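You operate a simulated robot arm through the tools that you are given. There is no shell and no other tool.

You are at the controls of a simulated robot arm. One attempt, no reset.

TASK
Start defrosting: dial to OFF, power switch off, plug into the grey holder, red freezer tub into the grey tray.
Fine: switch off before the plug comes out; the freezer lid stays open.
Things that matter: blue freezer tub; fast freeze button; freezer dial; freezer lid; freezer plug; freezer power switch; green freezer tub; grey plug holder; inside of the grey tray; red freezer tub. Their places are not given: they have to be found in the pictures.

The check looks at the end state, three seconds after you hand in, the way a careful person would. Anything else that was tipped, shoved, dropped, spilled or broken makes it a failure. Lids that push on must go on centred and level and be pressed home; caps that screw on are set level and turned clockwise until they are tight.

THE ROBOT
A 7-joint arm with a three-finger gripper, fixed in place. Base frame: the origin is on the floor under the middle of its stand, x ahead of it, y to its left, z up. Units: cm, degrees, N and s.
With the tool pointing down near the work surface it reaches from about 50 to 94 cm from the base axis. Its first joint turns from -166.0 to 166.0 degrees. Payload 2.69 kg.
The tool frame sits at the grasp point between the pads (the TCP): z along the fingers, y along the line on which they close. The tips reach 2.9 cm beyond it. The gripper opens to 12 cm; its body begins 7.8 cm behind the TCP.
Orientation is that of the tool frame in the base frame, as a unit quaternion [x, y, z, w]. With the fingers straight down and closing along the base's y, the tool's x points along the base's -x, its y along +y and its z along -z.

THE INTERFACE
- The arm moves only by the tool jog_arm. Its argument "steps" is a list that holds one entry, the list of rows, each a list of 7 numbers: the turn, a rotation vector about the base's x, y, z in units of 6 degrees (1.0 is 6 degrees), then the shift along the base's x, y, z in units of 30 mm (1.0 is 30 mm), then the finger opening in m, from 0 to 0.12. In form: [[[rx, ry, rz, tx, ty, tz, hand], ...]]. A call has 1 to 20 rows; each row shifts and turns the commanded pose from where the row before left it. A call with a number of a shift or a turn outside -1 to 1 is refused whole. Each row takes 0.2 s and may step no farther than 5 cm and 8.6 degrees from the row before; otherwise, or with a gripper value out of range, the whole call is refused. A pose out of reach is approached as far as the arm can. The call stops where the force on the tool passes 40 N (or 10 N more than at its start, if that is more) or the arm is blocked; 0.2 s more then pass. Each finger travels about 4 cm/s and halts on what it meets, pressing with about 35 N; the grip force reading is that of the motor and also rises with nothing between the fingers. The clock runs only during rows and for 0.2 s after the last one: add rows that do not move to give the fingers time. It gives the time, the measured TCP pose, the force on the tool (base axes), the opening and the grip force at its end, in the units of the frame above (readings bear some noise), with the torque about the TCP (base axes, N m) and any sound that the robot's microphone picked up.
- Cameras (640 x 400 px; columns grow to the right, rows downward): "scene" is fixed at [38.69, 49.94, 151.29]; the picture's right is [-0.83, -0.56, 0.00], its down [-0.40, 0.58, -0.71] and it looks along [0.40, -0.58, -0.71] (base axes); focal length 282 px, centre (320, 200). "wrist" rides on the gripper at [6.3, 0, -10.4] in the tool frame; the picture's right is [0.00, 1.00, 0.00], its down [-0.83, 0.00, -0.56] and it looks along [-0.56, 0.00, 0.83] (tool axes); focal length 275 px, centre (320, 200).
- capture(camera): a new picture of that camera. The clock stands still meanwhile.
- move_column(by): slides the trunk up (or, below 0, down) by that many cm; the arm rides with it, the base frame stays. It gives what a move gives, with no picture.
- point_at(camera, pixels): for up to 12 pixels [column, row] of the newest picture of that camera ("zoom" is the newest enlarged one), the place [x, y, z] in the base frame of the surface seen there, good to about 0.2 cm, but the place of the scene camera against the robot may be out by one fixed shift of up to 2.5 cm in any direction. The clock stands still meanwhile.
- enlarge(camera, box): a new picture of the part [left, top, right, bottom] of that camera's present view, enlarged. The clock stands still meanwhile.
- sign_off(): hands the job in; it is judged then, once.

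Open the gripper and draw the arm clear of the work before you hand the job in, unless the task says otherwise.

The tools are called as name(argument=value, ...) on one line, values as JSON. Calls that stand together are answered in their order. jog_arm: Moves the arm, as the interface text tells. Its arguments: {"type":"object","properties":{"steps":{"type":"array","items":{"type":"array","items":{"type":"array","items":{"type":"number"}}}}},"required":["steps"]} The other tools are called the same way: move_column (by) moves the trunk up or down; capture (camera) takes a picture; point_at (camera, pixels) gives the place of the surface under pixels of a picture; enlarge (camera, box) takes an enlarged picture of a part of a camera's view; sign_off () hands the job in.

At the start:

```text
time: 0.0
ee_pos: [49.04, 9.55, 118.96]
tcp_rot: [0.001, 1.0, 0.003, 0.0]
wrist_force: [-0.3, 0.3, -1.1]
ft_torque: [0.0, 0.02, -0.04]
opening: 11.97
finger_force: 0.0
trunk travel left (down, up): [-60.0, 1.3]
```

scene: 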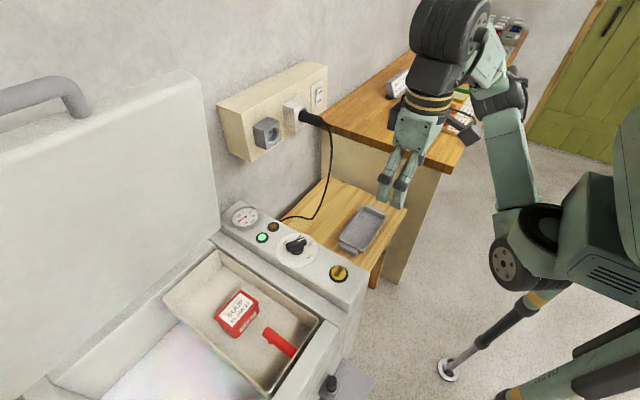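
wrist: 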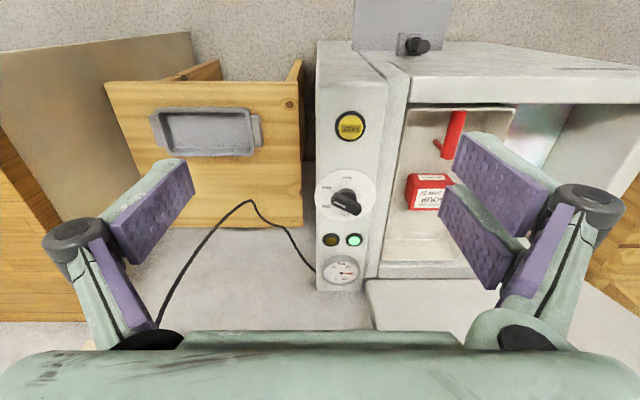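

I see the freezer at lower left of the scene picture, with the dial near (296,248), the button near (338,273), the outlet strip near (290,110), and the tray near (362,230). I'll enlarge several parts to see the details.

enlarge(camera="scene", box=[200, 50, 360, 150])

enlarge(camera="scene", box=[210, 190, 370, 290])

enlarge(camera="scene", box=[150, 240, 390, 400])

enlarge(camera="wrist", box=[300, 90, 460, 300])

```text
4.00 times, centred on (280, 100) of scene
```

zoom: 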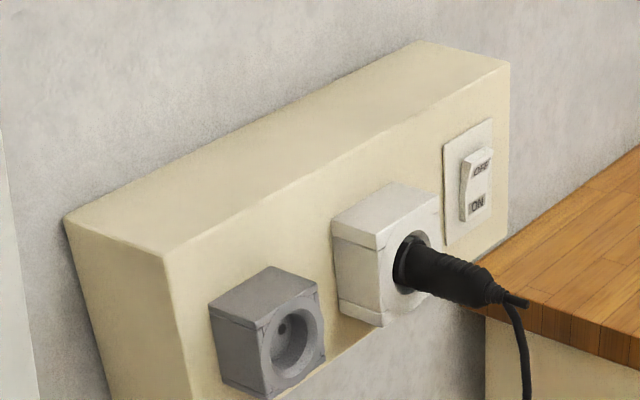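

```text
4.00 times, centred on (290, 240) of scene
```

zoom: 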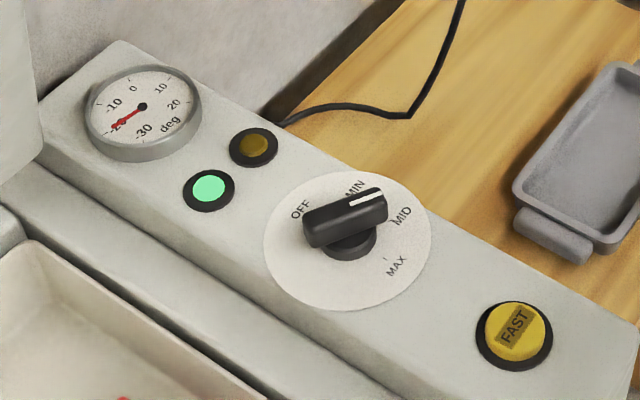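

```text
2.50 times, centred on (270, 320) of scene
```

zoom: 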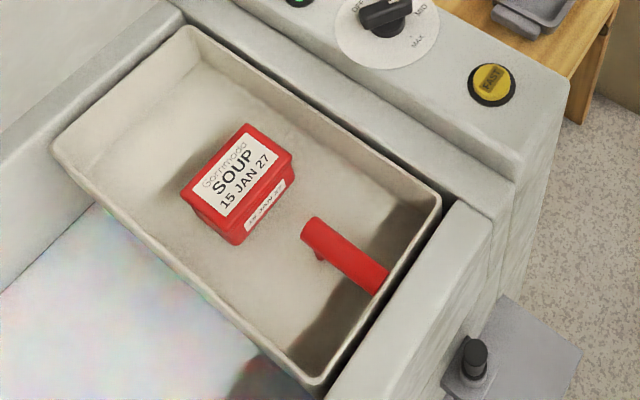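

```text
1.90 times, centred on (380, 195) of wrist
```

zoom: 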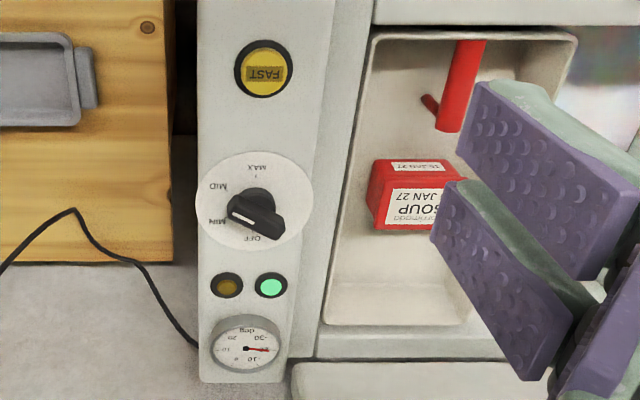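

The dial reads between MIN and MID, the switch (zoom 480,185 in the first zoom) looks ON side pressed, and the plug sits in the white socket with the grey holder to its left. I'll measure key points in both cameras to find the scene camera's offset.

point_at(camera="scene", pixels=[[296, 245], [338, 273], [262, 238], [273, 227], [244, 216], [238, 308], [278, 341], [362, 230], [318, 96], [292, 115], [267, 132], [308, 118]])

point_at(camera="wrist", pixels=[[347, 200], [350, 126], [354, 240], [330, 240], [341, 271], [430, 195], [453, 130], [205, 130], [153, 115], [258, 150], [370, 195], [417, 45]])

```text
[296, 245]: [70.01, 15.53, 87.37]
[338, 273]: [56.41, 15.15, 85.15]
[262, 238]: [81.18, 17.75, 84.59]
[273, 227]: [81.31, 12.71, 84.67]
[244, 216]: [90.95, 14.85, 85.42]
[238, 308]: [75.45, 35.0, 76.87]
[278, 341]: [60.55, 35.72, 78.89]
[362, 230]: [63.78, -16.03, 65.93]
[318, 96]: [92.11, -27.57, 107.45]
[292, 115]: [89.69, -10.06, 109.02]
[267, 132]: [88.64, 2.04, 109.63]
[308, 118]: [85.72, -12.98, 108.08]
```

```text
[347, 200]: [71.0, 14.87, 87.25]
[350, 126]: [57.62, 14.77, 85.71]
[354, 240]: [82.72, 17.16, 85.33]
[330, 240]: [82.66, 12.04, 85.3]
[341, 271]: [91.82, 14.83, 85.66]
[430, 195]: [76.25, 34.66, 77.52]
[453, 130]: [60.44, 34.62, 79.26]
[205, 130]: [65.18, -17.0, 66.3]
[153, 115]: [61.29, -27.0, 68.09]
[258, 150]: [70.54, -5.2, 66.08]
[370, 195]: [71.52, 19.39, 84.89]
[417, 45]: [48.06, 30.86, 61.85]
```

The two cameras differ by about (+1.4, -0.6, +0.65) cm, so I add that to scene readings. Next I zoom the wrist view on the dial around (347,200) to see the pointer's true angle.

enlarge(camera="wrist", box=[307, 165, 387, 225])

enlarge(camera="scene", box=[266, 226, 326, 270])

enlarge(camera="scene", box=[290, 75, 350, 125])

```text
6.67 times, centred on (347, 195) of wrist
```

zoom: 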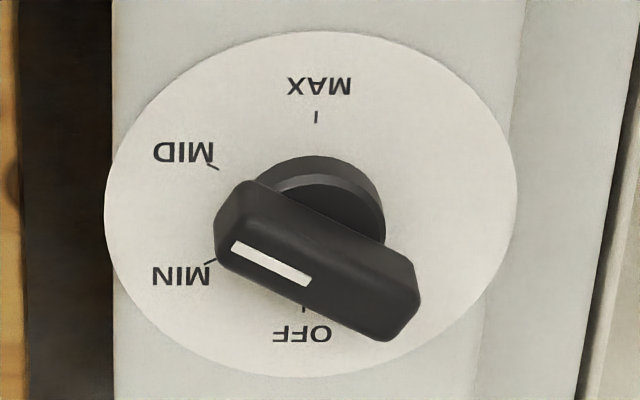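

```text
9.09 times, centred on (296, 248) of scene
```

zoom: 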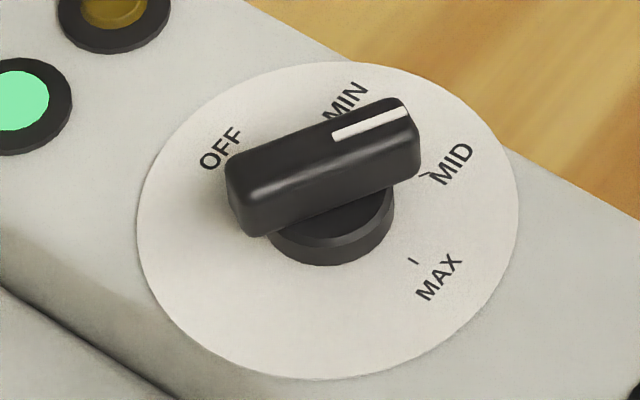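

```text
8.00 times, centred on (320, 100) of scene
```

zoom: 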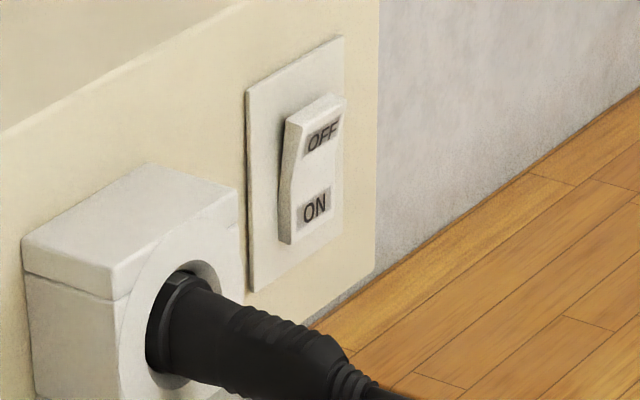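

The rocker shows OFF at the top sticking out (zoom 322,135) and ON at the bottom pressed in (zoom 315,207). I'll measure the switch, socket and plug in this zoom.

point_at(camera="zoom", pixels=[[322, 135], [314, 208], [288, 125], [283, 240], [265, 270], [330, 60], [150, 175], [230, 195], [110, 320], [180, 290], [250, 340], [340, 350]])

point_at(camera="wrist", pixels=[[347, 173], [372, 203], [322, 203], [345, 217], [347, 182], [320, 197], [345, 202], [355, 208], [335, 195], [310, 262], [380, 100], [385, 200]])

```text
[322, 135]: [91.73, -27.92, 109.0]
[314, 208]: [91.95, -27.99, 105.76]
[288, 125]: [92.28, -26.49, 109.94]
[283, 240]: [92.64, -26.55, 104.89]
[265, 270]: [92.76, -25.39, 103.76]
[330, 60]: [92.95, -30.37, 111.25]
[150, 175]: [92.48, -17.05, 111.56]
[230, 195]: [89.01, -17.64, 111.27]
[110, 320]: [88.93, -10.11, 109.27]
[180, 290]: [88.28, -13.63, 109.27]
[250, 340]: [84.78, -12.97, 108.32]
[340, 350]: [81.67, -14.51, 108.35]
```

```text
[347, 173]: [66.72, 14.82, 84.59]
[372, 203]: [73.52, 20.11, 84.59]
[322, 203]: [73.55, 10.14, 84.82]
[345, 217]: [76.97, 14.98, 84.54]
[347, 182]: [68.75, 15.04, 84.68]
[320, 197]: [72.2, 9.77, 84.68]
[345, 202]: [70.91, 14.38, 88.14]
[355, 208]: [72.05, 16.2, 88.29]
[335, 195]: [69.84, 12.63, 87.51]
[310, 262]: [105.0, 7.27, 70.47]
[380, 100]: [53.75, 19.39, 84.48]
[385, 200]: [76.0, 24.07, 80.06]
```

The dial centre works out near (72, 14.8), with the panel at z≈84.7 and the knob top at z≈88.3. The pointer is at MID, about -122° from +x, and OFF is at +x, so the knob must turn +120° about z. I move above the dial with the tool turned -120° so the later turn ends square.

jog_arm(steps=[[[0, 0, -1, 0.38, 0.0875, -0.3, 0.08], [0, 0, -1, 0.38, 0.0875, -0.3, 0.08], [0, 0, -1, 0.38, 0.0875, -0.3, 0.08], [0, 0, -1, 0.38, 0.0875, -0.3, 0.08], [0, 0, -1, 0.38, 0.0875, -0.3, 0.08], [0, 0, -1, 0.38, 0.0875, -0.3, 0.08], [0, 0, -1, 0.38, 0.0875, -0.3, 0.08], [0, 0, -1, 0.38, 0.0875, -0.3, 0.08], [0, 0, -1, 0.38, 0.0875, -0.3, 0.08], [0, 0, -1, 0.38, 0.0875, -0.3, 0.08], [0, 0, -1, 0.38, 0.0875, -0.3, 0.08], [0, 0, -1, 0.38, 0.0875, -0.3, 0.08], [0, 0, -1, 0.38, 0.0875, -0.3, 0.08], [0, 0, -1, 0.38, 0.0875, -0.3, 0.08], [0, 0, -1, 0.38, 0.0875, -0.3, 0.08], [0, 0, -1, 0.38, 0.0875, -0.3, 0.08], [0, 0, -1, 0.38, 0.0875, -0.3, 0.08], [0, 0, -1, 0.38, 0.0875, -0.3, 0.08], [0, 0, -1, 0.38, 0.0875, -0.3, 0.08], [0, 0, -1, 0.38, 0.0875, -0.3, 0.08]]])

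```text
time: 4.2
ee_pos: [71.88, 14.72, 100.87]
tcp_rot: [0.866, 0.5, 0.001, 0.002]
wrist_force: [-0.2, 0.6, 0.2]
ft_torque: [-0.03, 0.01, -0.02]
opening: 8.0
finger_force: 0.0
trunk travel left (down, up): [-60.0, 1.3]
```

The arm reached (71.9, 14.7, 100.9) with the yaw at -120°. I take both pictures to check how the knob lies between the fingers.

capture(camera="wrist")

capture(camera="scene")

```text
taken
```

wrist: 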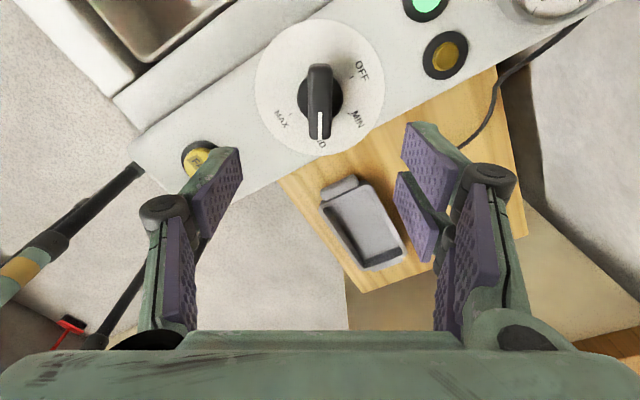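

```text
taken
```

scene: 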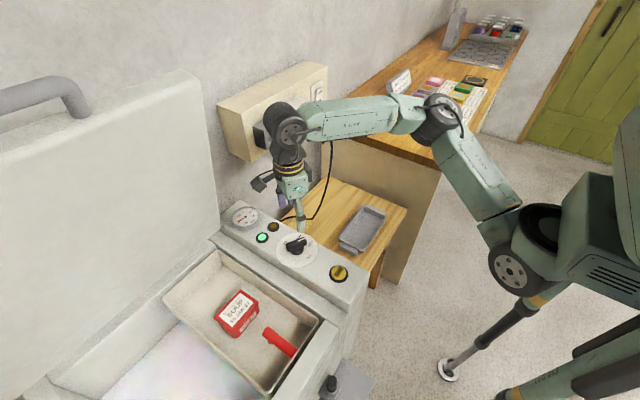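

The knob bar stands upright in the wrist view at column 319, centred between the pads. I lower straight down to about z=88.4 and then close on the bar.

jog_arm(steps=[[[0, 0, 0, 0, 0, -0.83, 0.08], [0, 0, 0, 0, 0, -0.83, 0.08], [0, 0, 0, 0, 0, -0.83, 0.08], [0, 0, 0, 0, 0, -0.83, 0.08], [0, 0, 0, 0, 0, -0.4, 0.08], [0, 0, 0, 0, 0, -0.4, 0.08], [0, 0, 0, 0, 0, 0, 0.05], [0, 0, 0, 0, 0, 0, 0.03], [0, 0, 0, 0, 0, 0, 0.01], [0, 0, 0, 0, 0, 0, 0.01], [0, 0, 0, 0, 0, 0, 0.01], [0, 0, 0, 0, 0, 0, 0.01]]])

```text
time: 6.8
ee_pos: [72.02, 14.66, 88.42]
tcp_rot: [0.867, 0.499, 0.001, 0.001]
wrist_force: [5.2, -1.6, 0.6]
ft_torque: [-0.04, -0.22, -0.03]
opening: 4.08
finger_force: 45.4
trunk travel left (down, up): [-60.0, 1.3]
```

The fingers stopped at 4.1 cm, wider than the bar, so the tips may be on the round skirt under it. I look at the wrist picture.

capture(camera="wrist")

enlarge(camera="scene", box=[246, 200, 346, 270])

```text
taken
```

wrist: 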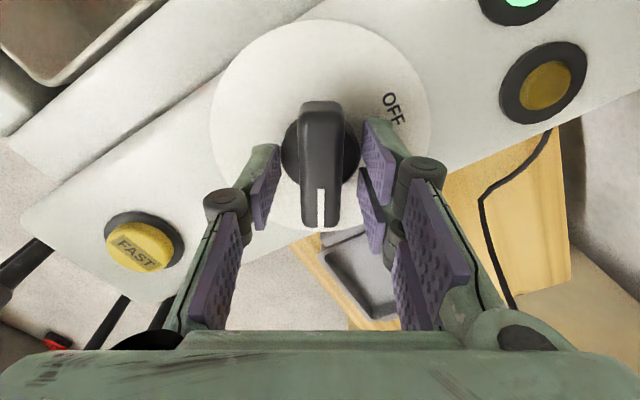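

```text
5.71 times, centred on (296, 235) of scene
```

zoom: 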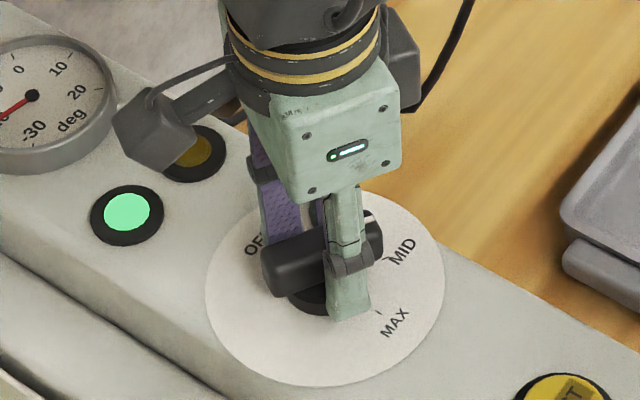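

The tips are on the round skirt rather than on the bar. I open a little, rise 1.3 cm so the tips clear the skirt, and close on the bar itself.

jog_arm(steps=[[[0, 0, 0, 0, 0, 0, 0.06], [0, 0, 0, 0, 0, 0, 0.06], [0, 0, 0, 0, 0, 0.22, 0.06], [0, 0, 0, 0, 0, 0.22, 0.06], [0, 0, 0, 0, 0, 0, 0.04], [0, 0, 0, 0, 0, 0, 0.02], [0, 0, 0, 0, 0, 0, 0.0], [0, 0, 0, 0, 0, 0, 0.0], [0, 0, 0, 0, 0, 0, 0.0], [0, 0, 0, 0, 0, 0, 0.0]]])

capture(camera="wrist")

```text
time: 9.0
ee_pos: [71.98, 14.7, 89.82]
tcp_rot: [0.866, 0.499, 0.001, 0.002]
wrist_force: [9.5, -2.2, 0.7]
ft_torque: [-0.26, -0.22, 0.0]
opening: 1.99
finger_force: 44.7
trunk travel left (down, up): [-60.0, 1.3]
```

```text
taken
```

wrist: 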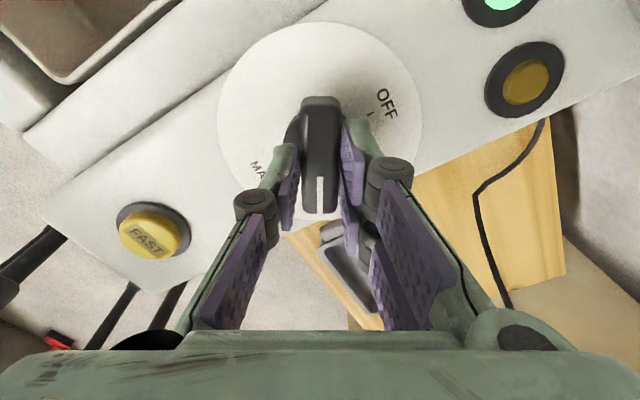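

Now the pads hold the bar at 2.0 cm. I turn it +60° about z first and check the readings.

jog_arm(steps=[[[0, 0, 1, 0, 0, 0, 0], [0, 0, 1, 0, 0, 0, 0], [0, 0, 1, 0, 0, 0, 0], [0, 0, 1, 0, 0, 0, 0], [0, 0, 1, 0, 0, 0, 0], [0, 0, 1, 0, 0, 0, 0], [0, 0, 1, 0, 0, 0, 0], [0, 0, 1, 0, 0, 0, 0], [0, 0, 1, 0, 0, 0, 0], [0, 0, 1, 0, 0, 0, 0]]])

capture(camera="wrist")

```text
time: 11.2
ee_pos: [72.09, 14.73, 89.83]
tcp_rot: [0.5, 0.866, 0.003, 0.002]
wrist_force: [25.1, -5.7, 13.4]
ft_torque: [0.83, -0.19, -0.02]
opening: 2.02
finger_force: 44.3
trunk travel left (down, up): [-60.0, 1.3]
```

```text
taken
```

wrist: 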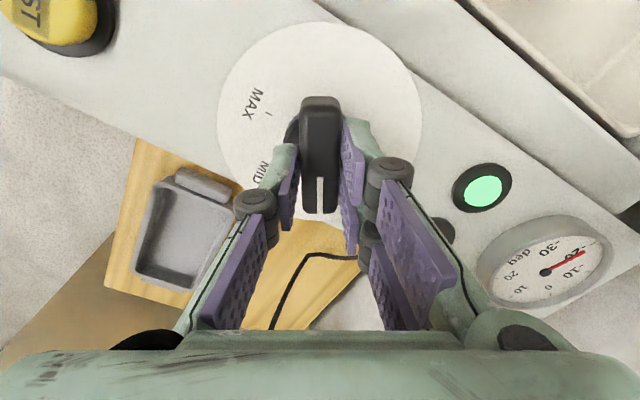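

The knob followed for 60°, with a 25 N sideways load that suggests my axis is a little short in x. I shift +x by 2 mm and turn another 30°.

jog_arm(steps=[[[0, 0, 0, 0.06, 0, 0, 0], [0, 0, 0, 0, 0, 0, 0]]])

```text
time: 11.8
ee_pos: [72.02, 14.75, 89.83]
tcp_rot: [0.5, 0.866, 0.0, 0.002]
wrist_force: [14.6, -6.9, 12.4]
ft_torque: [-0.57, -0.69, 0.03]
opening: 1.95
finger_force: 44.6
trunk travel left (down, up): [-60.0, 1.3]
```

The load dropped to 15 N. I continue with the next 30°.

jog_arm(steps=[[[0, 0, 1, 0, 0, 0, 0], [0, 0, 1, 0, 0, 0, 0], [0, 0, 1, 0, 0, 0, 0], [0, 0, 1, 0, 0, 0, 0], [0, 0, 1, 0, 0, 0, 0]]])

```text
time: 13.0
ee_pos: [72.05, 14.65, 89.73]
tcp_rot: [0.258, 0.966, 0.002, 0.001]
wrist_force: [10.4, -7.2, 8.5]
ft_torque: [-0.58, -0.78, 0.02]
opening: 1.99
finger_force: 45.0
trunk travel left (down, up): [-60.0, 1.3]
```

The turn is at -30° and the load is low. I turn the remaining 30° to bring the bar square to +x.

jog_arm(steps=[[[0, 0, 1, 0, 0, 0, 0], [0, 0, 1, 0, 0, 0, 0], [0, 0, 1, 0, 0, 0, 0], [0, 0, 1, 0, 0, 0, 0], [0, 0, 1, 0, 0, 0, 0], [0, 0, 0, 0, 0, 0, 0]]])

capture(camera="wrist")

enlarge(camera="scene", box=[246, 200, 346, 270])

```text
time: 14.4
ee_pos: [71.96, 14.78, 89.86]
tcp_rot: [0.0, 1.0, 0.003, 0.002]
wrist_force: [12.6, -4.8, 11.7]
ft_torque: [0.03, -0.06, -0.02]
opening: 2.0
finger_force: 45.1
trunk travel left (down, up): [-60.0, 1.3]
```

```text
taken
```

wrist: 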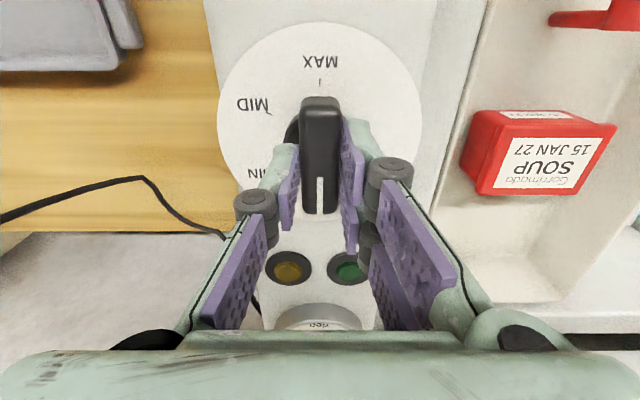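

```text
5.71 times, centred on (296, 235) of scene
```

zoom: 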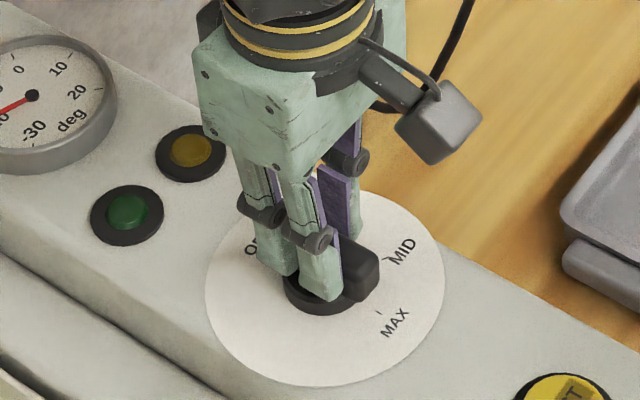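

The green light went dark at (350,267), so the dial is at OFF. I open the fingers and rise straight up clear of the knob.

jog_arm(steps=[[[0, 0, 0, 0, 0, 0, 0.04], [0, 0, 0, 0, 0, 0, 0.06], [0, 0, 0, 0, 0, 0, 0.06], [0, 0, 0, 0, 0, 0.5, 0.06], [0, 0, 0, 0, 0, 1, 0.06], [0, 0, 0, 0, 0, 1, 0.06], [0, 0, 0, 0, 0, 1, 0.06], [0, 0, 0, -0.5, 0, 1, 0.06], [0, 0, 0, -1, 0, 1, 0.06], [0, 0, 0, -1, 0, 1, 0.06], [0, 0, 0, -1, 0, 1, 0.06]]])

capture(camera="wrist")

capture(camera="scene")

```text
time: 16.8
ee_pos: [61.55, 14.62, 112.54]
tcp_rot: [0.001, 1.0, 0.001, 0.0]
wrist_force: [-0.3, 0.0, -0.5]
ft_torque: [0.04, -0.06, 0.02]
opening: 6.0
finger_force: 0.2
trunk travel left (down, up): [-60.0, 1.3]
```

```text
taken
```

wrist: 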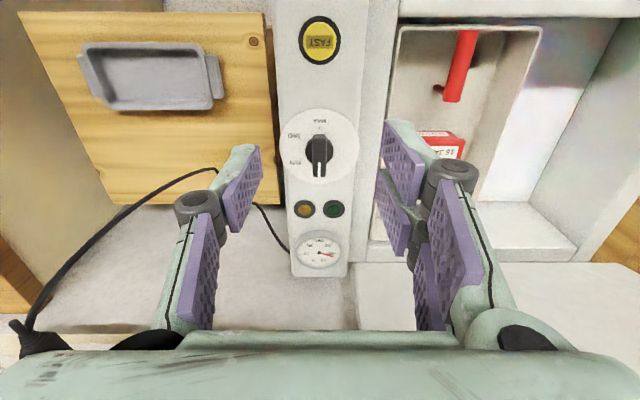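

```text
taken
```

scene: 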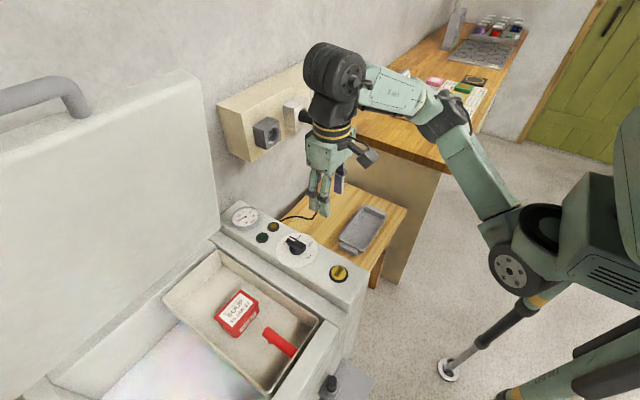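

The dial pointer now stands at OFF and both lights are out of the "run" state. Next I need the surroundings of the switch, so I measure the desk edge, the strip and the arm's elbow in the scene picture.

point_at(camera="scene", pixels=[[350, 110], [440, 160], [400, 110], [330, 100], [395, 190], [430, 85], [435, 120], [320, 70], [222, 105], [250, 155], [265, 60], [280, 200]])

enlarge(camera="scene", box=[380, 0, 540, 120])

```text
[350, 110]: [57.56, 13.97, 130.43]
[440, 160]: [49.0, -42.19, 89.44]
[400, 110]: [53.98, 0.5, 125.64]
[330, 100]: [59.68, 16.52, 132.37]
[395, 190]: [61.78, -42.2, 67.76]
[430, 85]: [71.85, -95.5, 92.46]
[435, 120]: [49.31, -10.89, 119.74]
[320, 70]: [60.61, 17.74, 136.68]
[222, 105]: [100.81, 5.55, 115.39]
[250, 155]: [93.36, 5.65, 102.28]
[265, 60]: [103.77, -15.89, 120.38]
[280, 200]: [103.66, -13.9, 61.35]
```

```text
3.33 times, centred on (460, 60) of scene
```

zoom: 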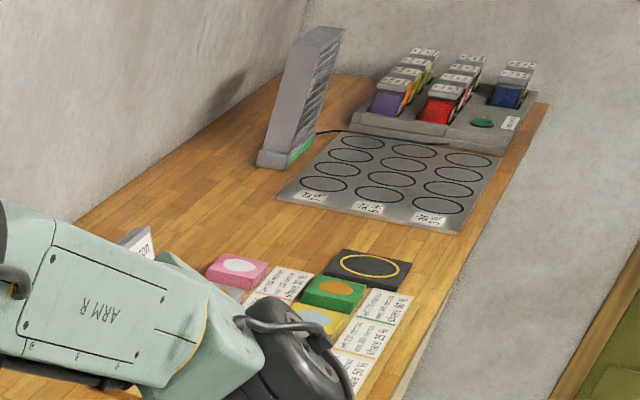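

The desk side is at y≈-43 with its top at z≈93, so the space in front of the switch is free. I swing across to about (72, -25, 110) while pitching the tool forward to point at the wall.

jog_arm(steps=[[[0, -1, 0, 0.22, -0.89, -0.06, 0.05], [0, -1, 0, 0.22, -0.89, -0.06, 0.05], [0, -1, 0, 0.22, -0.89, -0.06, 0.05], [0, -1, 0, 0.22, -0.89, -0.06, 0.05], [0, -1, 0, 0.22, -0.89, -0.06, 0.05], [0, -1, 0, 0.22, -0.89, -0.06, 0.05], [0, -1, 0, 0.22, -0.89, -0.06, 0.05], [0, -1, 0, 0.22, -0.89, -0.06, 0.05], [0, -1, 0, 0.22, -0.89, -0.06, 0.05], [0, -1, 0, 0.22, -0.89, -0.06, 0.05], [0, -1, 0, 0.22, -0.89, -0.06, 0.05], [0, -1, 0, 0.22, -0.89, -0.06, 0.05], [0, -1, 0, 0.22, -0.89, -0.06, 0.05], [0, -1, 0, 0.22, -0.89, -0.06, 0.05], [0, -1, 0, 0.22, -0.89, -0.06, 0.05]]])

capture(camera="wrist")

capture(camera="scene")

```text
time: 20.0
ee_pos: [71.52, -25.19, 109.68]
tcp_rot: [-0.002, 0.707, 0.002, 0.707]
wrist_force: [0.5, 0.1, -0.5]
ft_torque: [0.02, -0.04, 0.0]
opening: 5.0
finger_force: 0.1
trunk travel left (down, up): [-60.0, 1.3]
```

```text
taken
```

wrist: 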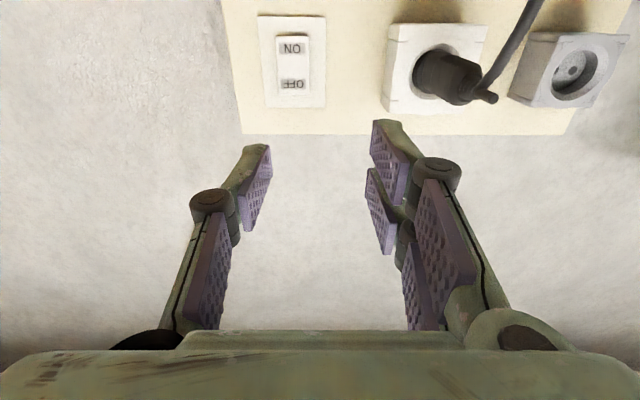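

```text
taken
```

scene: 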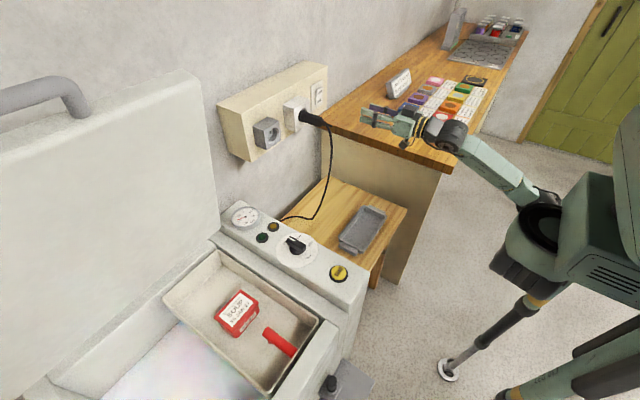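

The wrist view now shows the strip upside down: rocker at (292,63), plug at (450,78), holder at (570,72). I measure these with the wrist camera.

point_at(camera="wrist", pixels=[[292, 85], [292, 49], [277, 37], [310, 90], [263, 105], [325, 105], [405, 105], [470, 50], [437, 70], [455, 78], [520, 95], [605, 65]])

enlarge(camera="wrist", box=[360, 0, 640, 140])

enlarge(camera="wrist", box=[230, 0, 350, 130])

```text
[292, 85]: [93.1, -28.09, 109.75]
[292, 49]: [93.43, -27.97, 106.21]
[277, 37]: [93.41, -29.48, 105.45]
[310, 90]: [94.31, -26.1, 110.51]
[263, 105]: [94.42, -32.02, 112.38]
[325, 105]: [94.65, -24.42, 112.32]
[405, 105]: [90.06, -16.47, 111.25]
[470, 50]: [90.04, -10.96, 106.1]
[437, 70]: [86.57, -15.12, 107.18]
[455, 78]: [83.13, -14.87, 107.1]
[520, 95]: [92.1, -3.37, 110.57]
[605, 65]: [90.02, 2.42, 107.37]
```

```text
2.29 times, centred on (500, 70) of wrist
```

zoom: 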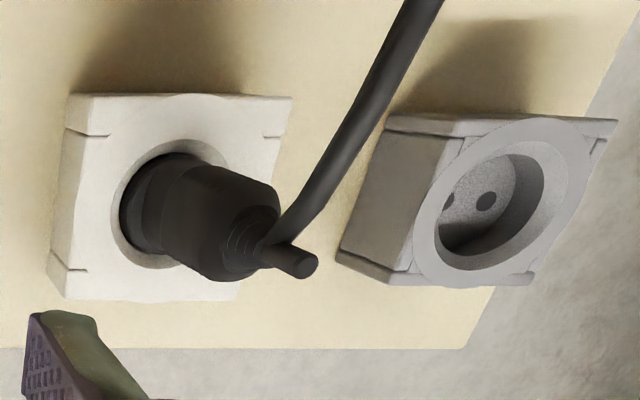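

```text
3.08 times, centred on (290, 65) of wrist
```

zoom: 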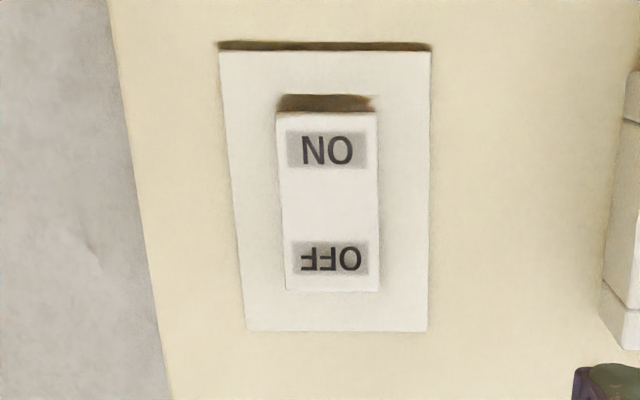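

The rocker's OFF half is at (93.1, -28.1, 109.8), and the single left finger's tip lies about 3.3 cm to -y of the TCP. I line that finger up at y≈-28.1, z≈110 and approach to just short of contact.

jog_arm(steps=[[[0, 0, 0, 0.97, 0.13, 0.1, 0.05], [0, 0, 0, 0.97, 0, 0, 0.05], [0, 0, 0, 0.97, 0, 0, 0.05], [0, 0, 0, 0.97, 0, 0, 0.05], [0, 0, 0, 0.97, 0, 0, 0.05], [0, 0, 0, 0.7, 0, 0, 0.05], [0, 0, 0, 0, 0, 0, 0.05]]])

capture(camera="wrist")

enlarge(camera="scene", box=[280, 65, 380, 135])

```text
time: 21.6
ee_pos: [87.96, -25.06, 109.99]
tcp_rot: [-0.002, 0.706, 0.002, 0.708]
wrist_force: [-1.2, 0.2, 0.4]
ft_torque: [0.01, -0.01, 0.01]
opening: 5.01
finger_force: 0.1
trunk travel left (down, up): [-60.0, 1.3]
```

```text
taken
```

wrist: 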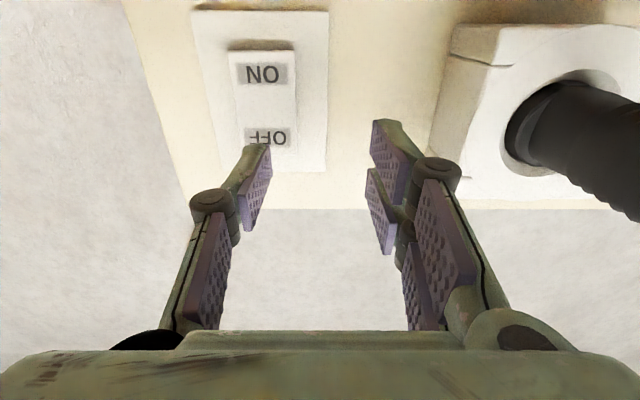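

```text
5.71 times, centred on (330, 100) of scene
```

zoom: 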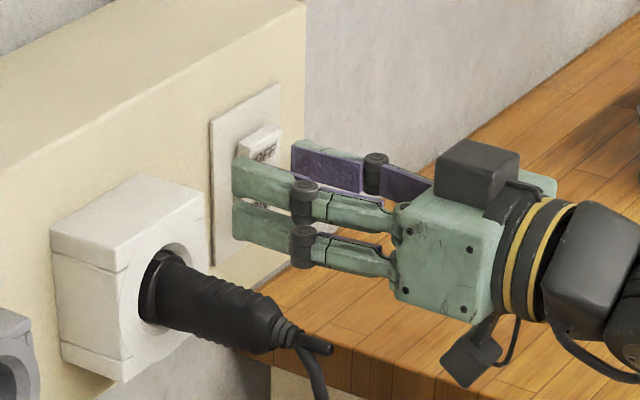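

The single finger's tip is in line with the OFF label at (267,137). I push forward slowly, letting the force limit stop me.

jog_arm(steps=[[[0, 0, 0, 0.25, 0, 0, 0.05], [0, 0, 0, 0.25, 0, 0, 0.05], [0, 0, 0, 0.15, 0, 0, 0.05], [0, 0, 0, 0.06, 0, 0, 0.05], [0, 0, 0, 0.06, 0, 0, 0.05], [0, 0, 0, 0.06, 0, 0, 0.05], [0, 0, 0, 0.06, 0, 0, 0.05], [0, 0, 0, 0.06, 0, 0, 0.05], [0, 0, 0, 0.06, 0, 0, 0.05]]])

capture(camera="wrist")

enlarge(camera="scene", box=[280, 65, 380, 135])

```text
time: 23.6
ee_pos: [90.96, -25.18, 110.03]
tcp_rot: [0.001, 0.707, 0.0, 0.708]
wrist_force: [-20.4, -10.3, -4.7]
ft_torque: [0.02, 0.25, -0.8]
opening: 6.36
finger_force: 8.0
trunk travel left (down, up): [-60.0, 1.3]
```

```text
taken
```

wrist: 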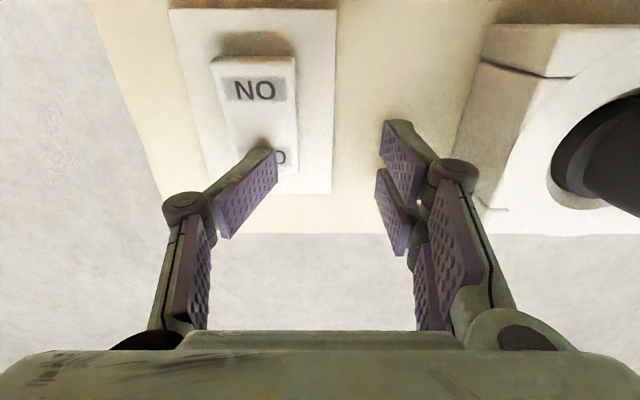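

```text
5.71 times, centred on (330, 100) of scene
```

zoom: 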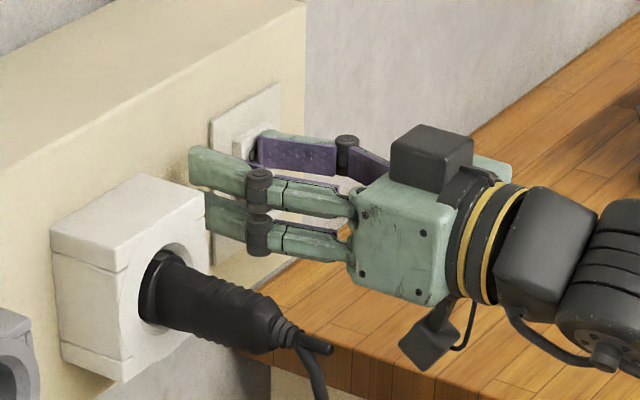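

Force is 20 N and the finger has been pushed open to 6.4 cm. I zoom on the rocker to see whether it flipped.

enlarge(camera="wrist", box=[160, 0, 360, 240])

enlarge(camera="scene", box=[305, 75, 345, 105])

point_at(camera="wrist", pixels=[[255, 90], [240, 63], [275, 65], [280, 125], [285, 157]])

```text
1.67 times, centred on (260, 120) of wrist
```

zoom: 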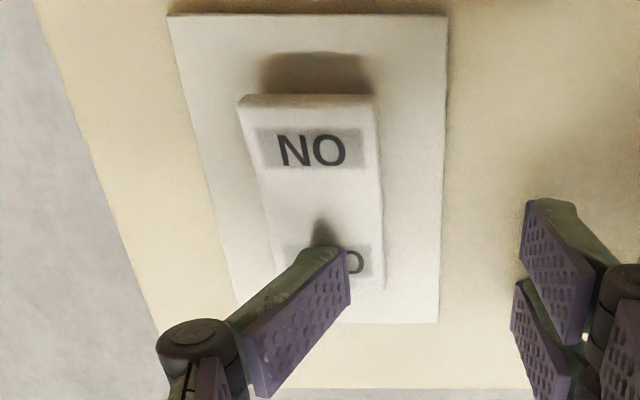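

```text
13.33 times, centred on (325, 90) of scene
```

zoom: 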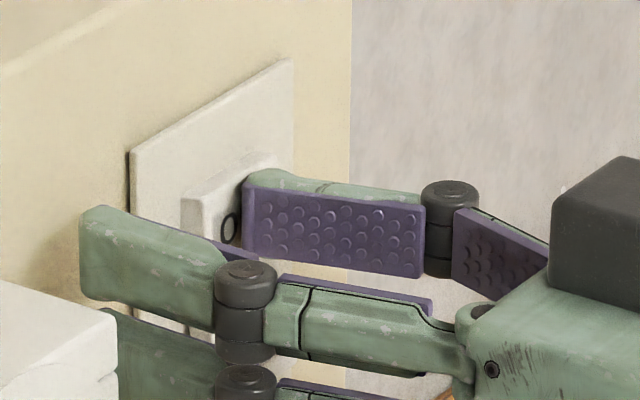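

```text
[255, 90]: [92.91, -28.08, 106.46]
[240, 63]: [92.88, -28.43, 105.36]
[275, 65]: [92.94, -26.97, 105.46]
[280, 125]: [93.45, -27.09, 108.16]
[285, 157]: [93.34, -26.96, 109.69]
```

The ON end now stands out at x≈92.9 and the OFF end is in at x≈93.35, so the rocker has flipped. I back straight off and verify that it stays.

jog_arm(steps=[[[0, 0, 0, -0.3, 0, 0, 0.06], [0, 0, 0, -0.9, 0, 0, 0.06], [0, 0, 0, -1, 0, 0, 0.06], [0, 0, 0, -1, 0, 0, 0.06], [0, 0, 0, -1, 0, 0, 0.06], [0, 0, 0, -1, 0, 0, 0.06]]])

capture(camera="wrist")

enlarge(camera="scene", box=[290, 75, 350, 125])

```text
time: 25.0
ee_pos: [75.56, -25.0, 109.78]
tcp_rot: [-0.002, 0.706, 0.003, 0.708]
wrist_force: [0.9, -0.6, 0.0]
ft_torque: [0.02, -0.01, 0.03]
opening: 5.99
finger_force: 0.1
trunk travel left (down, up): [-60.0, 1.3]
```

```text
taken
```

wrist: 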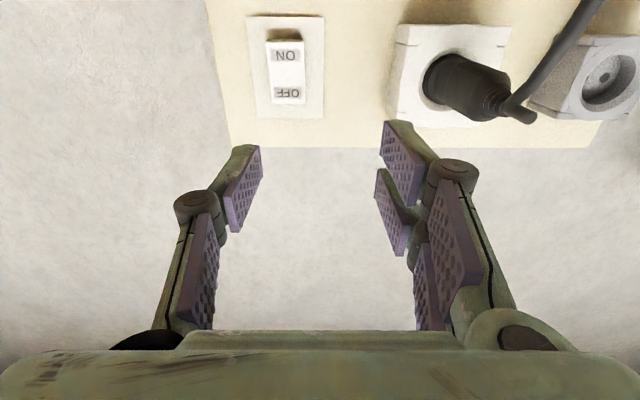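

```text
8.00 times, centred on (320, 100) of scene
```

zoom: 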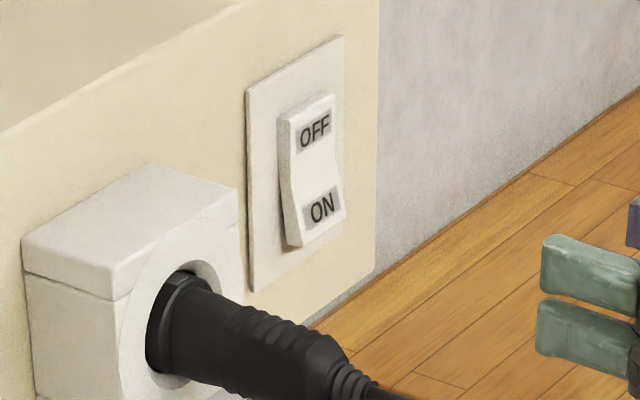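

The switch is off: ON now stands out at zoom (322,208). Next is the plug, so I zoom on it in the wrist view and measure its shape and the two recesses.

enlarge(camera="wrist", box=[380, 10, 640, 150])

point_at(camera="wrist", pixels=[[445, 85], [465, 70], [480, 95], [500, 85], [512, 110], [527, 115], [545, 75], [580, 20], [470, 110], [485, 70], [440, 60], [460, 60]])

point_at(camera="scene", pixels=[[306, 108], [312, 118], [320, 120], [327, 127], [330, 140], [331, 160], [325, 190], [312, 212], [290, 218], [270, 134], [296, 112], [301, 115]])

```text
2.46 times, centred on (510, 80) of wrist
```

zoom: 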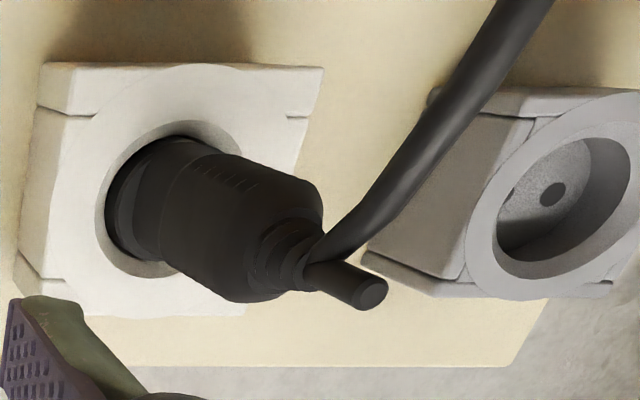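

```text
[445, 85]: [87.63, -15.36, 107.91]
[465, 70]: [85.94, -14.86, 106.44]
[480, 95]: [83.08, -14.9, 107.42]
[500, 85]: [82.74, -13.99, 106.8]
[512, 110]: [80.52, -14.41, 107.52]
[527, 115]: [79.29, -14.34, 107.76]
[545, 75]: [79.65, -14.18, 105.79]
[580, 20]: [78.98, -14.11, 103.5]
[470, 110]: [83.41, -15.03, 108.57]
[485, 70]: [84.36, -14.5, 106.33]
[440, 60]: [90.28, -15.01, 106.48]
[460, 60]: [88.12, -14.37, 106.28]
```

```text
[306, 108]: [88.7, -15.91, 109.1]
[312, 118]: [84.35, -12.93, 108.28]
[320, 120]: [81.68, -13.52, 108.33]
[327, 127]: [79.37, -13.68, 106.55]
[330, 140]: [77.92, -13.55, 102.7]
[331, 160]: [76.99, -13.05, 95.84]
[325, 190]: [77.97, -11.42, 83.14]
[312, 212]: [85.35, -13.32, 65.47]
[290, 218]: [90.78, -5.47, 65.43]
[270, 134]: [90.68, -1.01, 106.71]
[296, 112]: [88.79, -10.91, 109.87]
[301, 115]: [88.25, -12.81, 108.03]
```

The plug's body runs from x≈82.5 to 90 on an axis near (y -14.2, z 108.4), and its cable hangs at x≈78–80. I back off and tilt the tool to 34° below horizontal so the wrist camera looks straight along +x, centred between the socket and the holder.

jog_arm(steps=[[[0, 0, 0, -0.9, 0, 0, 0.07], [0, 0, 0, -0.9, 0, 0, 0.07], [0, 0.945, 0, 0, 1, -0.077, 0.07], [0, 0.945, 0, 0, 1, -0.077, 0.07], [0, 0.945, 0, 0, 1, -0.077, 0.07], [0, 0.945, 0, 0, 1, -0.077, 0.07], [0, 0.945, 0, 0, 1, -0.077, 0.07], [0, 0.945, 0, 0, 1, -0.077, 0.07], [0, 0, 0, 0, 0, 0, 0.07]]])

capture(camera="wrist")

```text
time: 27.0
ee_pos: [70.15, -6.76, 108.53]
tcp_rot: [0.0, 0.883, 0.001, 0.469]
wrist_force: [-0.5, 0.8, -0.2]
ft_torque: [-0.01, 0.07, -0.03]
opening: 7.0
finger_force: 0.0
trunk travel left (down, up): [-60.0, 1.3]
```

```text
taken
```

wrist: 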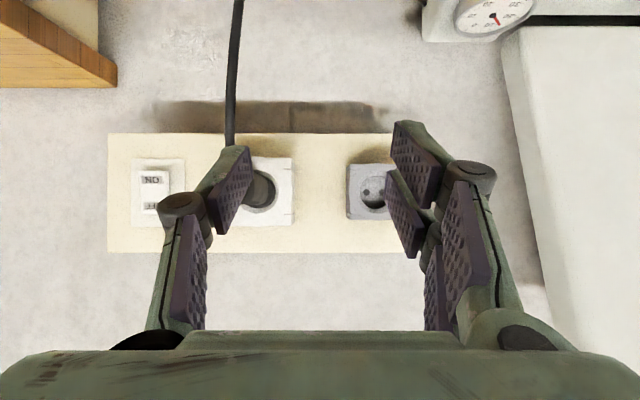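

The fingers hide parts of the two sockets from here. I slide to +y so that the holder comes into the gap between the fingers.

jog_arm(steps=[[[0, 0, 0, 0.4, 0.8, 0, 0.1], [0, 0, 0, 0.4, 0.8, 0, 0.1], [0, 0, 0, 0.4, 0.8, 0, 0.1], [0, 0, 0, 0, 0, 0, 0.1], [0, 0, 0, 0, 0, 0, 0.1]]])

capture(camera="wrist")

enlarge(camera="wrist", box=[250, 130, 390, 260])

```text
time: 28.2
ee_pos: [73.74, 0.29, 108.6]
tcp_rot: [-0.001, 0.883, 0.002, 0.47]
wrist_force: [0.2, 0.1, 1.2]
ft_torque: [-0.01, -0.02, 0.02]
opening: 10.0
finger_force: 0.1
trunk travel left (down, up): [-60.0, 1.3]
```

```text
taken
```

wrist: 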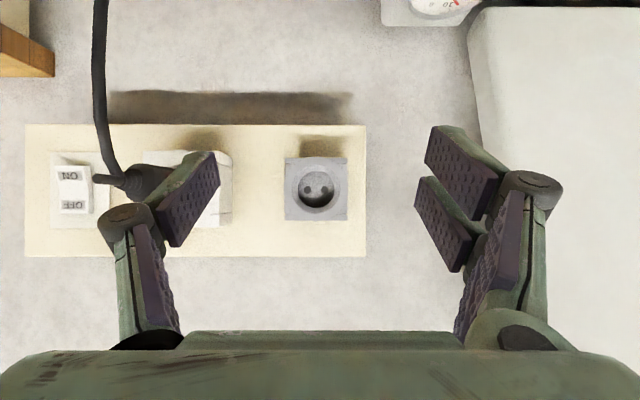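

```text
3.08 times, centred on (320, 195) of wrist
```

zoom: 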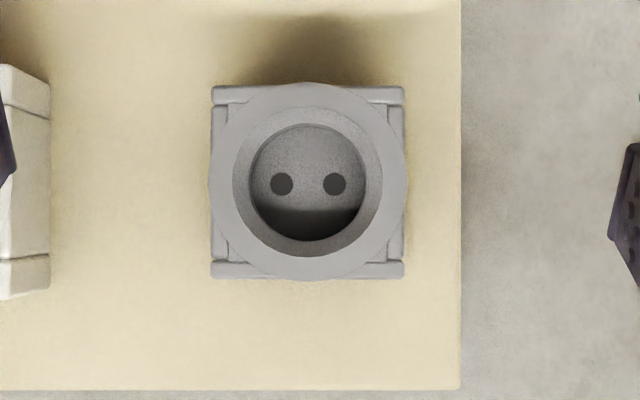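

The holder faces me squarely in the zoom, with its rim centred at (308,180) and two pin holes side by side. I measure its rim and recess.

point_at(camera="zoom", pixels=[[222, 180], [395, 180], [308, 92], [308, 267], [308, 183], [282, 184], [334, 184], [212, 100], [403, 265], [308, 230], [150, 180], [460, 380]])

```text
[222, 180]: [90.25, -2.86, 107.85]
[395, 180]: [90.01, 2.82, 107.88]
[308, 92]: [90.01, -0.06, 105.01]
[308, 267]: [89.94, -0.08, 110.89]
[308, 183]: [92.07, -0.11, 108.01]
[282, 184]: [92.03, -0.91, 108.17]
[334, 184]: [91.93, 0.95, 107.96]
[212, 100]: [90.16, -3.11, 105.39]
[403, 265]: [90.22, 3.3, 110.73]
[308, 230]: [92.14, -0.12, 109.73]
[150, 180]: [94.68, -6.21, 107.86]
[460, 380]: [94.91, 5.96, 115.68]
```

The holder's centre is at (y -0.05, z 108.0), its front at x=90.05 and its floor at x≈92.05. Now I slide across to face the plug the same way.

jog_arm(steps=[[[0, 0, 0, -0.2, -0.97, 0, 0.1], [0, 0, 0, 0, -0.97, 0, 0.1], [0, 0, 0, 0, -0.97, 0, 0.1], [0, 0, 0, 0, -0.97, 0, 0.1], [0, 0, 0, 0, -0.95, 0, 0.1], [0, 0, 0, 0, 0, 0, 0.1]]])

capture(camera="wrist")

enlarge(camera="wrist", box=[250, 130, 390, 260])

```text
time: 29.6
ee_pos: [73.28, -14.34, 108.63]
tcp_rot: [-0.001, 0.883, 0.002, 0.47]
wrist_force: [0.1, -0.6, -0.5]
ft_torque: [0.02, 0.0, 0.04]
opening: 9.98
finger_force: 0.0
trunk travel left (down, up): [-60.0, 1.3]
```

```text
taken
```

wrist: 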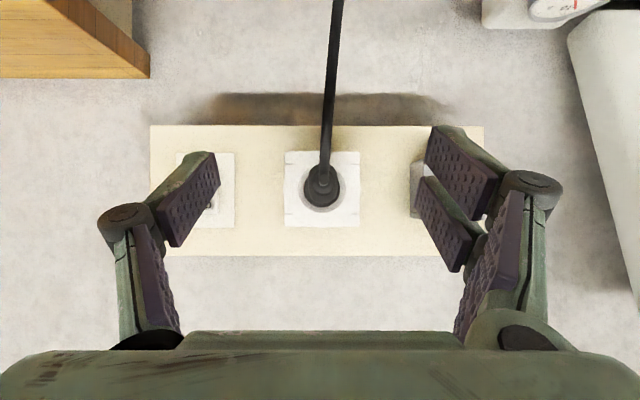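

```text
3.08 times, centred on (320, 195) of wrist
```

zoom: 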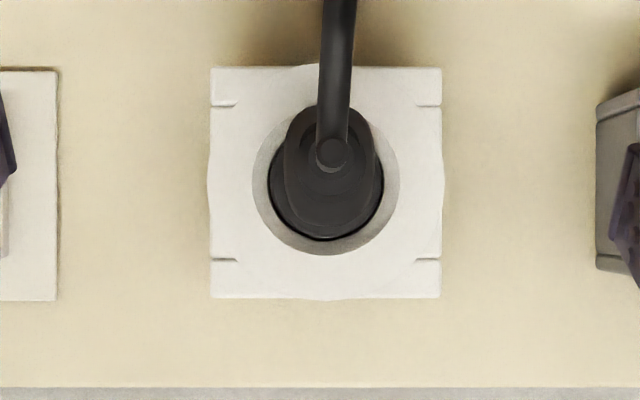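

The socket centres at zoom (326,182), with the plug's tail end-on at (331,155), so the plug axis is level. I measure the socket face, recess and tail here.

point_at(camera="zoom", pixels=[[230, 180], [420, 180], [326, 85], [326, 280], [260, 182], [391, 182], [326, 246], [331, 155], [290, 160], [372, 160], [325, 210], [325, 235]])

```text
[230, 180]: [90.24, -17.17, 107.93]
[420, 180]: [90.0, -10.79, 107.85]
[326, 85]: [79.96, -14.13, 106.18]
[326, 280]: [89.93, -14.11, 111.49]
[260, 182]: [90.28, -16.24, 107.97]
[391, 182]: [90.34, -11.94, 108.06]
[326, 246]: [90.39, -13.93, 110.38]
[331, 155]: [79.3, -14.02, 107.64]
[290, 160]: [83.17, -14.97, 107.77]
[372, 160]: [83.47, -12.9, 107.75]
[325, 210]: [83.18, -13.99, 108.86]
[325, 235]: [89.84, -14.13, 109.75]
```

The socket's face is at x≈90.0, the same as the holder's, and the plug axis is at (y -14.05, z 108.0). I straddle the plug with the fingers open 8 cm, ending at TCP (85.3, -14.05, 108.0).

jog_arm(steps=[[[0, 0, 0, 0, 0.09, -0.2, 0.08], [0, 0, 0, 1, 0, 0, 0.08], [0, 0, 0, 1, 0, 0, 0.08], [0, 0, 0, 1, 0, 0, 0.08], [0, 0, 0, 0.6, 0, 0, 0.08], [0, 0, 0, 0.4, 0, 0, 0.08], [0, 0, 0, 0, 0, 0, 0.08]]])

capture(camera="wrist")

enlarge(camera="scene", box=[260, 65, 360, 145])

```text
time: 31.2
ee_pos: [85.12, -13.88, 107.85]
tcp_rot: [-0.001, 0.883, 0.002, 0.47]
wrist_force: [-0.4, -0.8, 0.5]
ft_torque: [-0.02, -0.03, -0.01]
opening: 8.0
finger_force: 0.1
trunk travel left (down, up): [-60.0, 1.3]
```

```text
taken
```

wrist: 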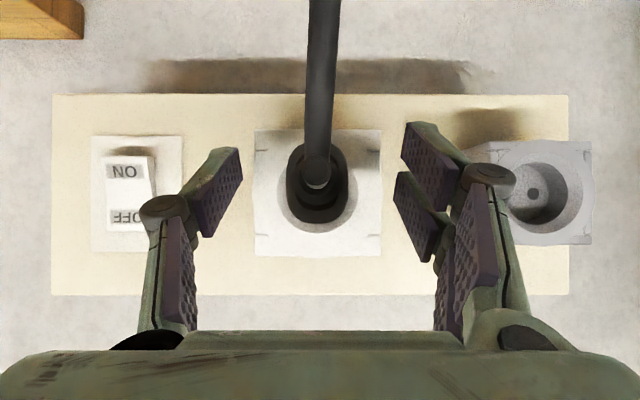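

```text
5.00 times, centred on (310, 105) of scene
```

zoom: 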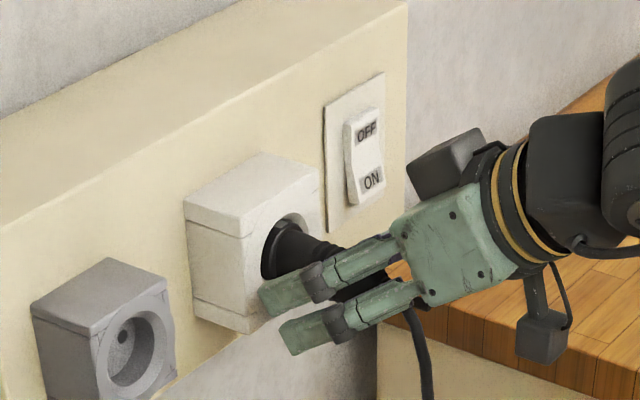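

The plug sits between the pads at column 317, about 1 mm to -y of centre. I nudge over and close the fingers on it.

jog_arm(steps=[[[0, 0, 0, 0, -0.04, 0, 0.07], [0, 0, 0, 0, 0, 0, 0.05], [0, 0, 0, 0, 0, 0, 0.04], [0, 0, 0, 0, 0, 0, 0.03], [0, 0, 0, 0, 0, 0, 0.02], [0, 0, 0, 0, 0, 0, 0.01], [0, 0, 0, 0, 0, 0, 0.0], [0, 0, 0, 0, 0, 0, 0.0], [0, 0, 0, 0, 0, 0, 0.0]]])

capture(camera="wrist")

enlarge(camera="scene", box=[260, 65, 360, 145])

```text
time: 33.2
ee_pos: [85.2, -13.97, 107.87]
tcp_rot: [-0.001, 0.883, 0.002, 0.47]
wrist_force: [-1.3, 3.7, -0.6]
ft_torque: [0.05, 0.03, 0.13]
opening: 2.55
finger_force: 34.7
trunk travel left (down, up): [-60.0, 1.3]
```

```text
taken
```

wrist: 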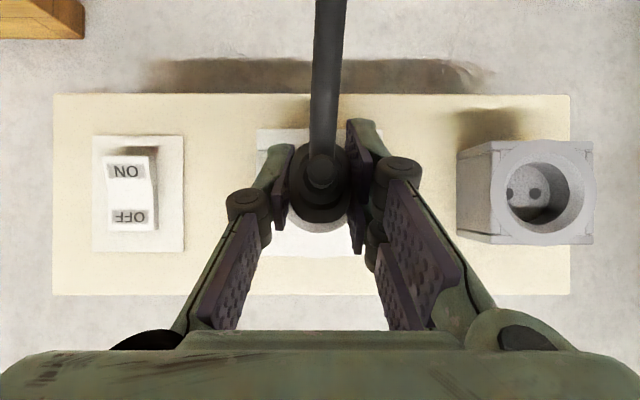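

```text
5.00 times, centred on (310, 105) of scene
```

zoom: 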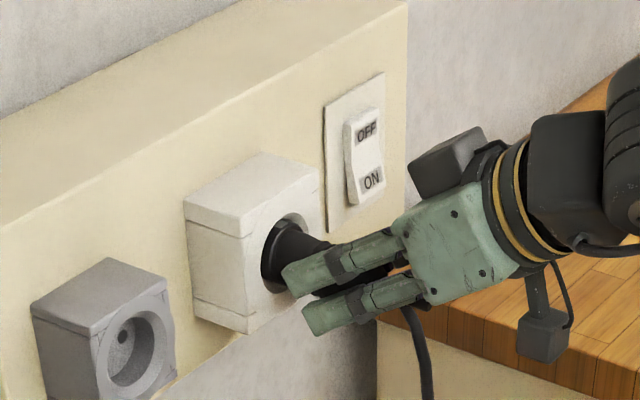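

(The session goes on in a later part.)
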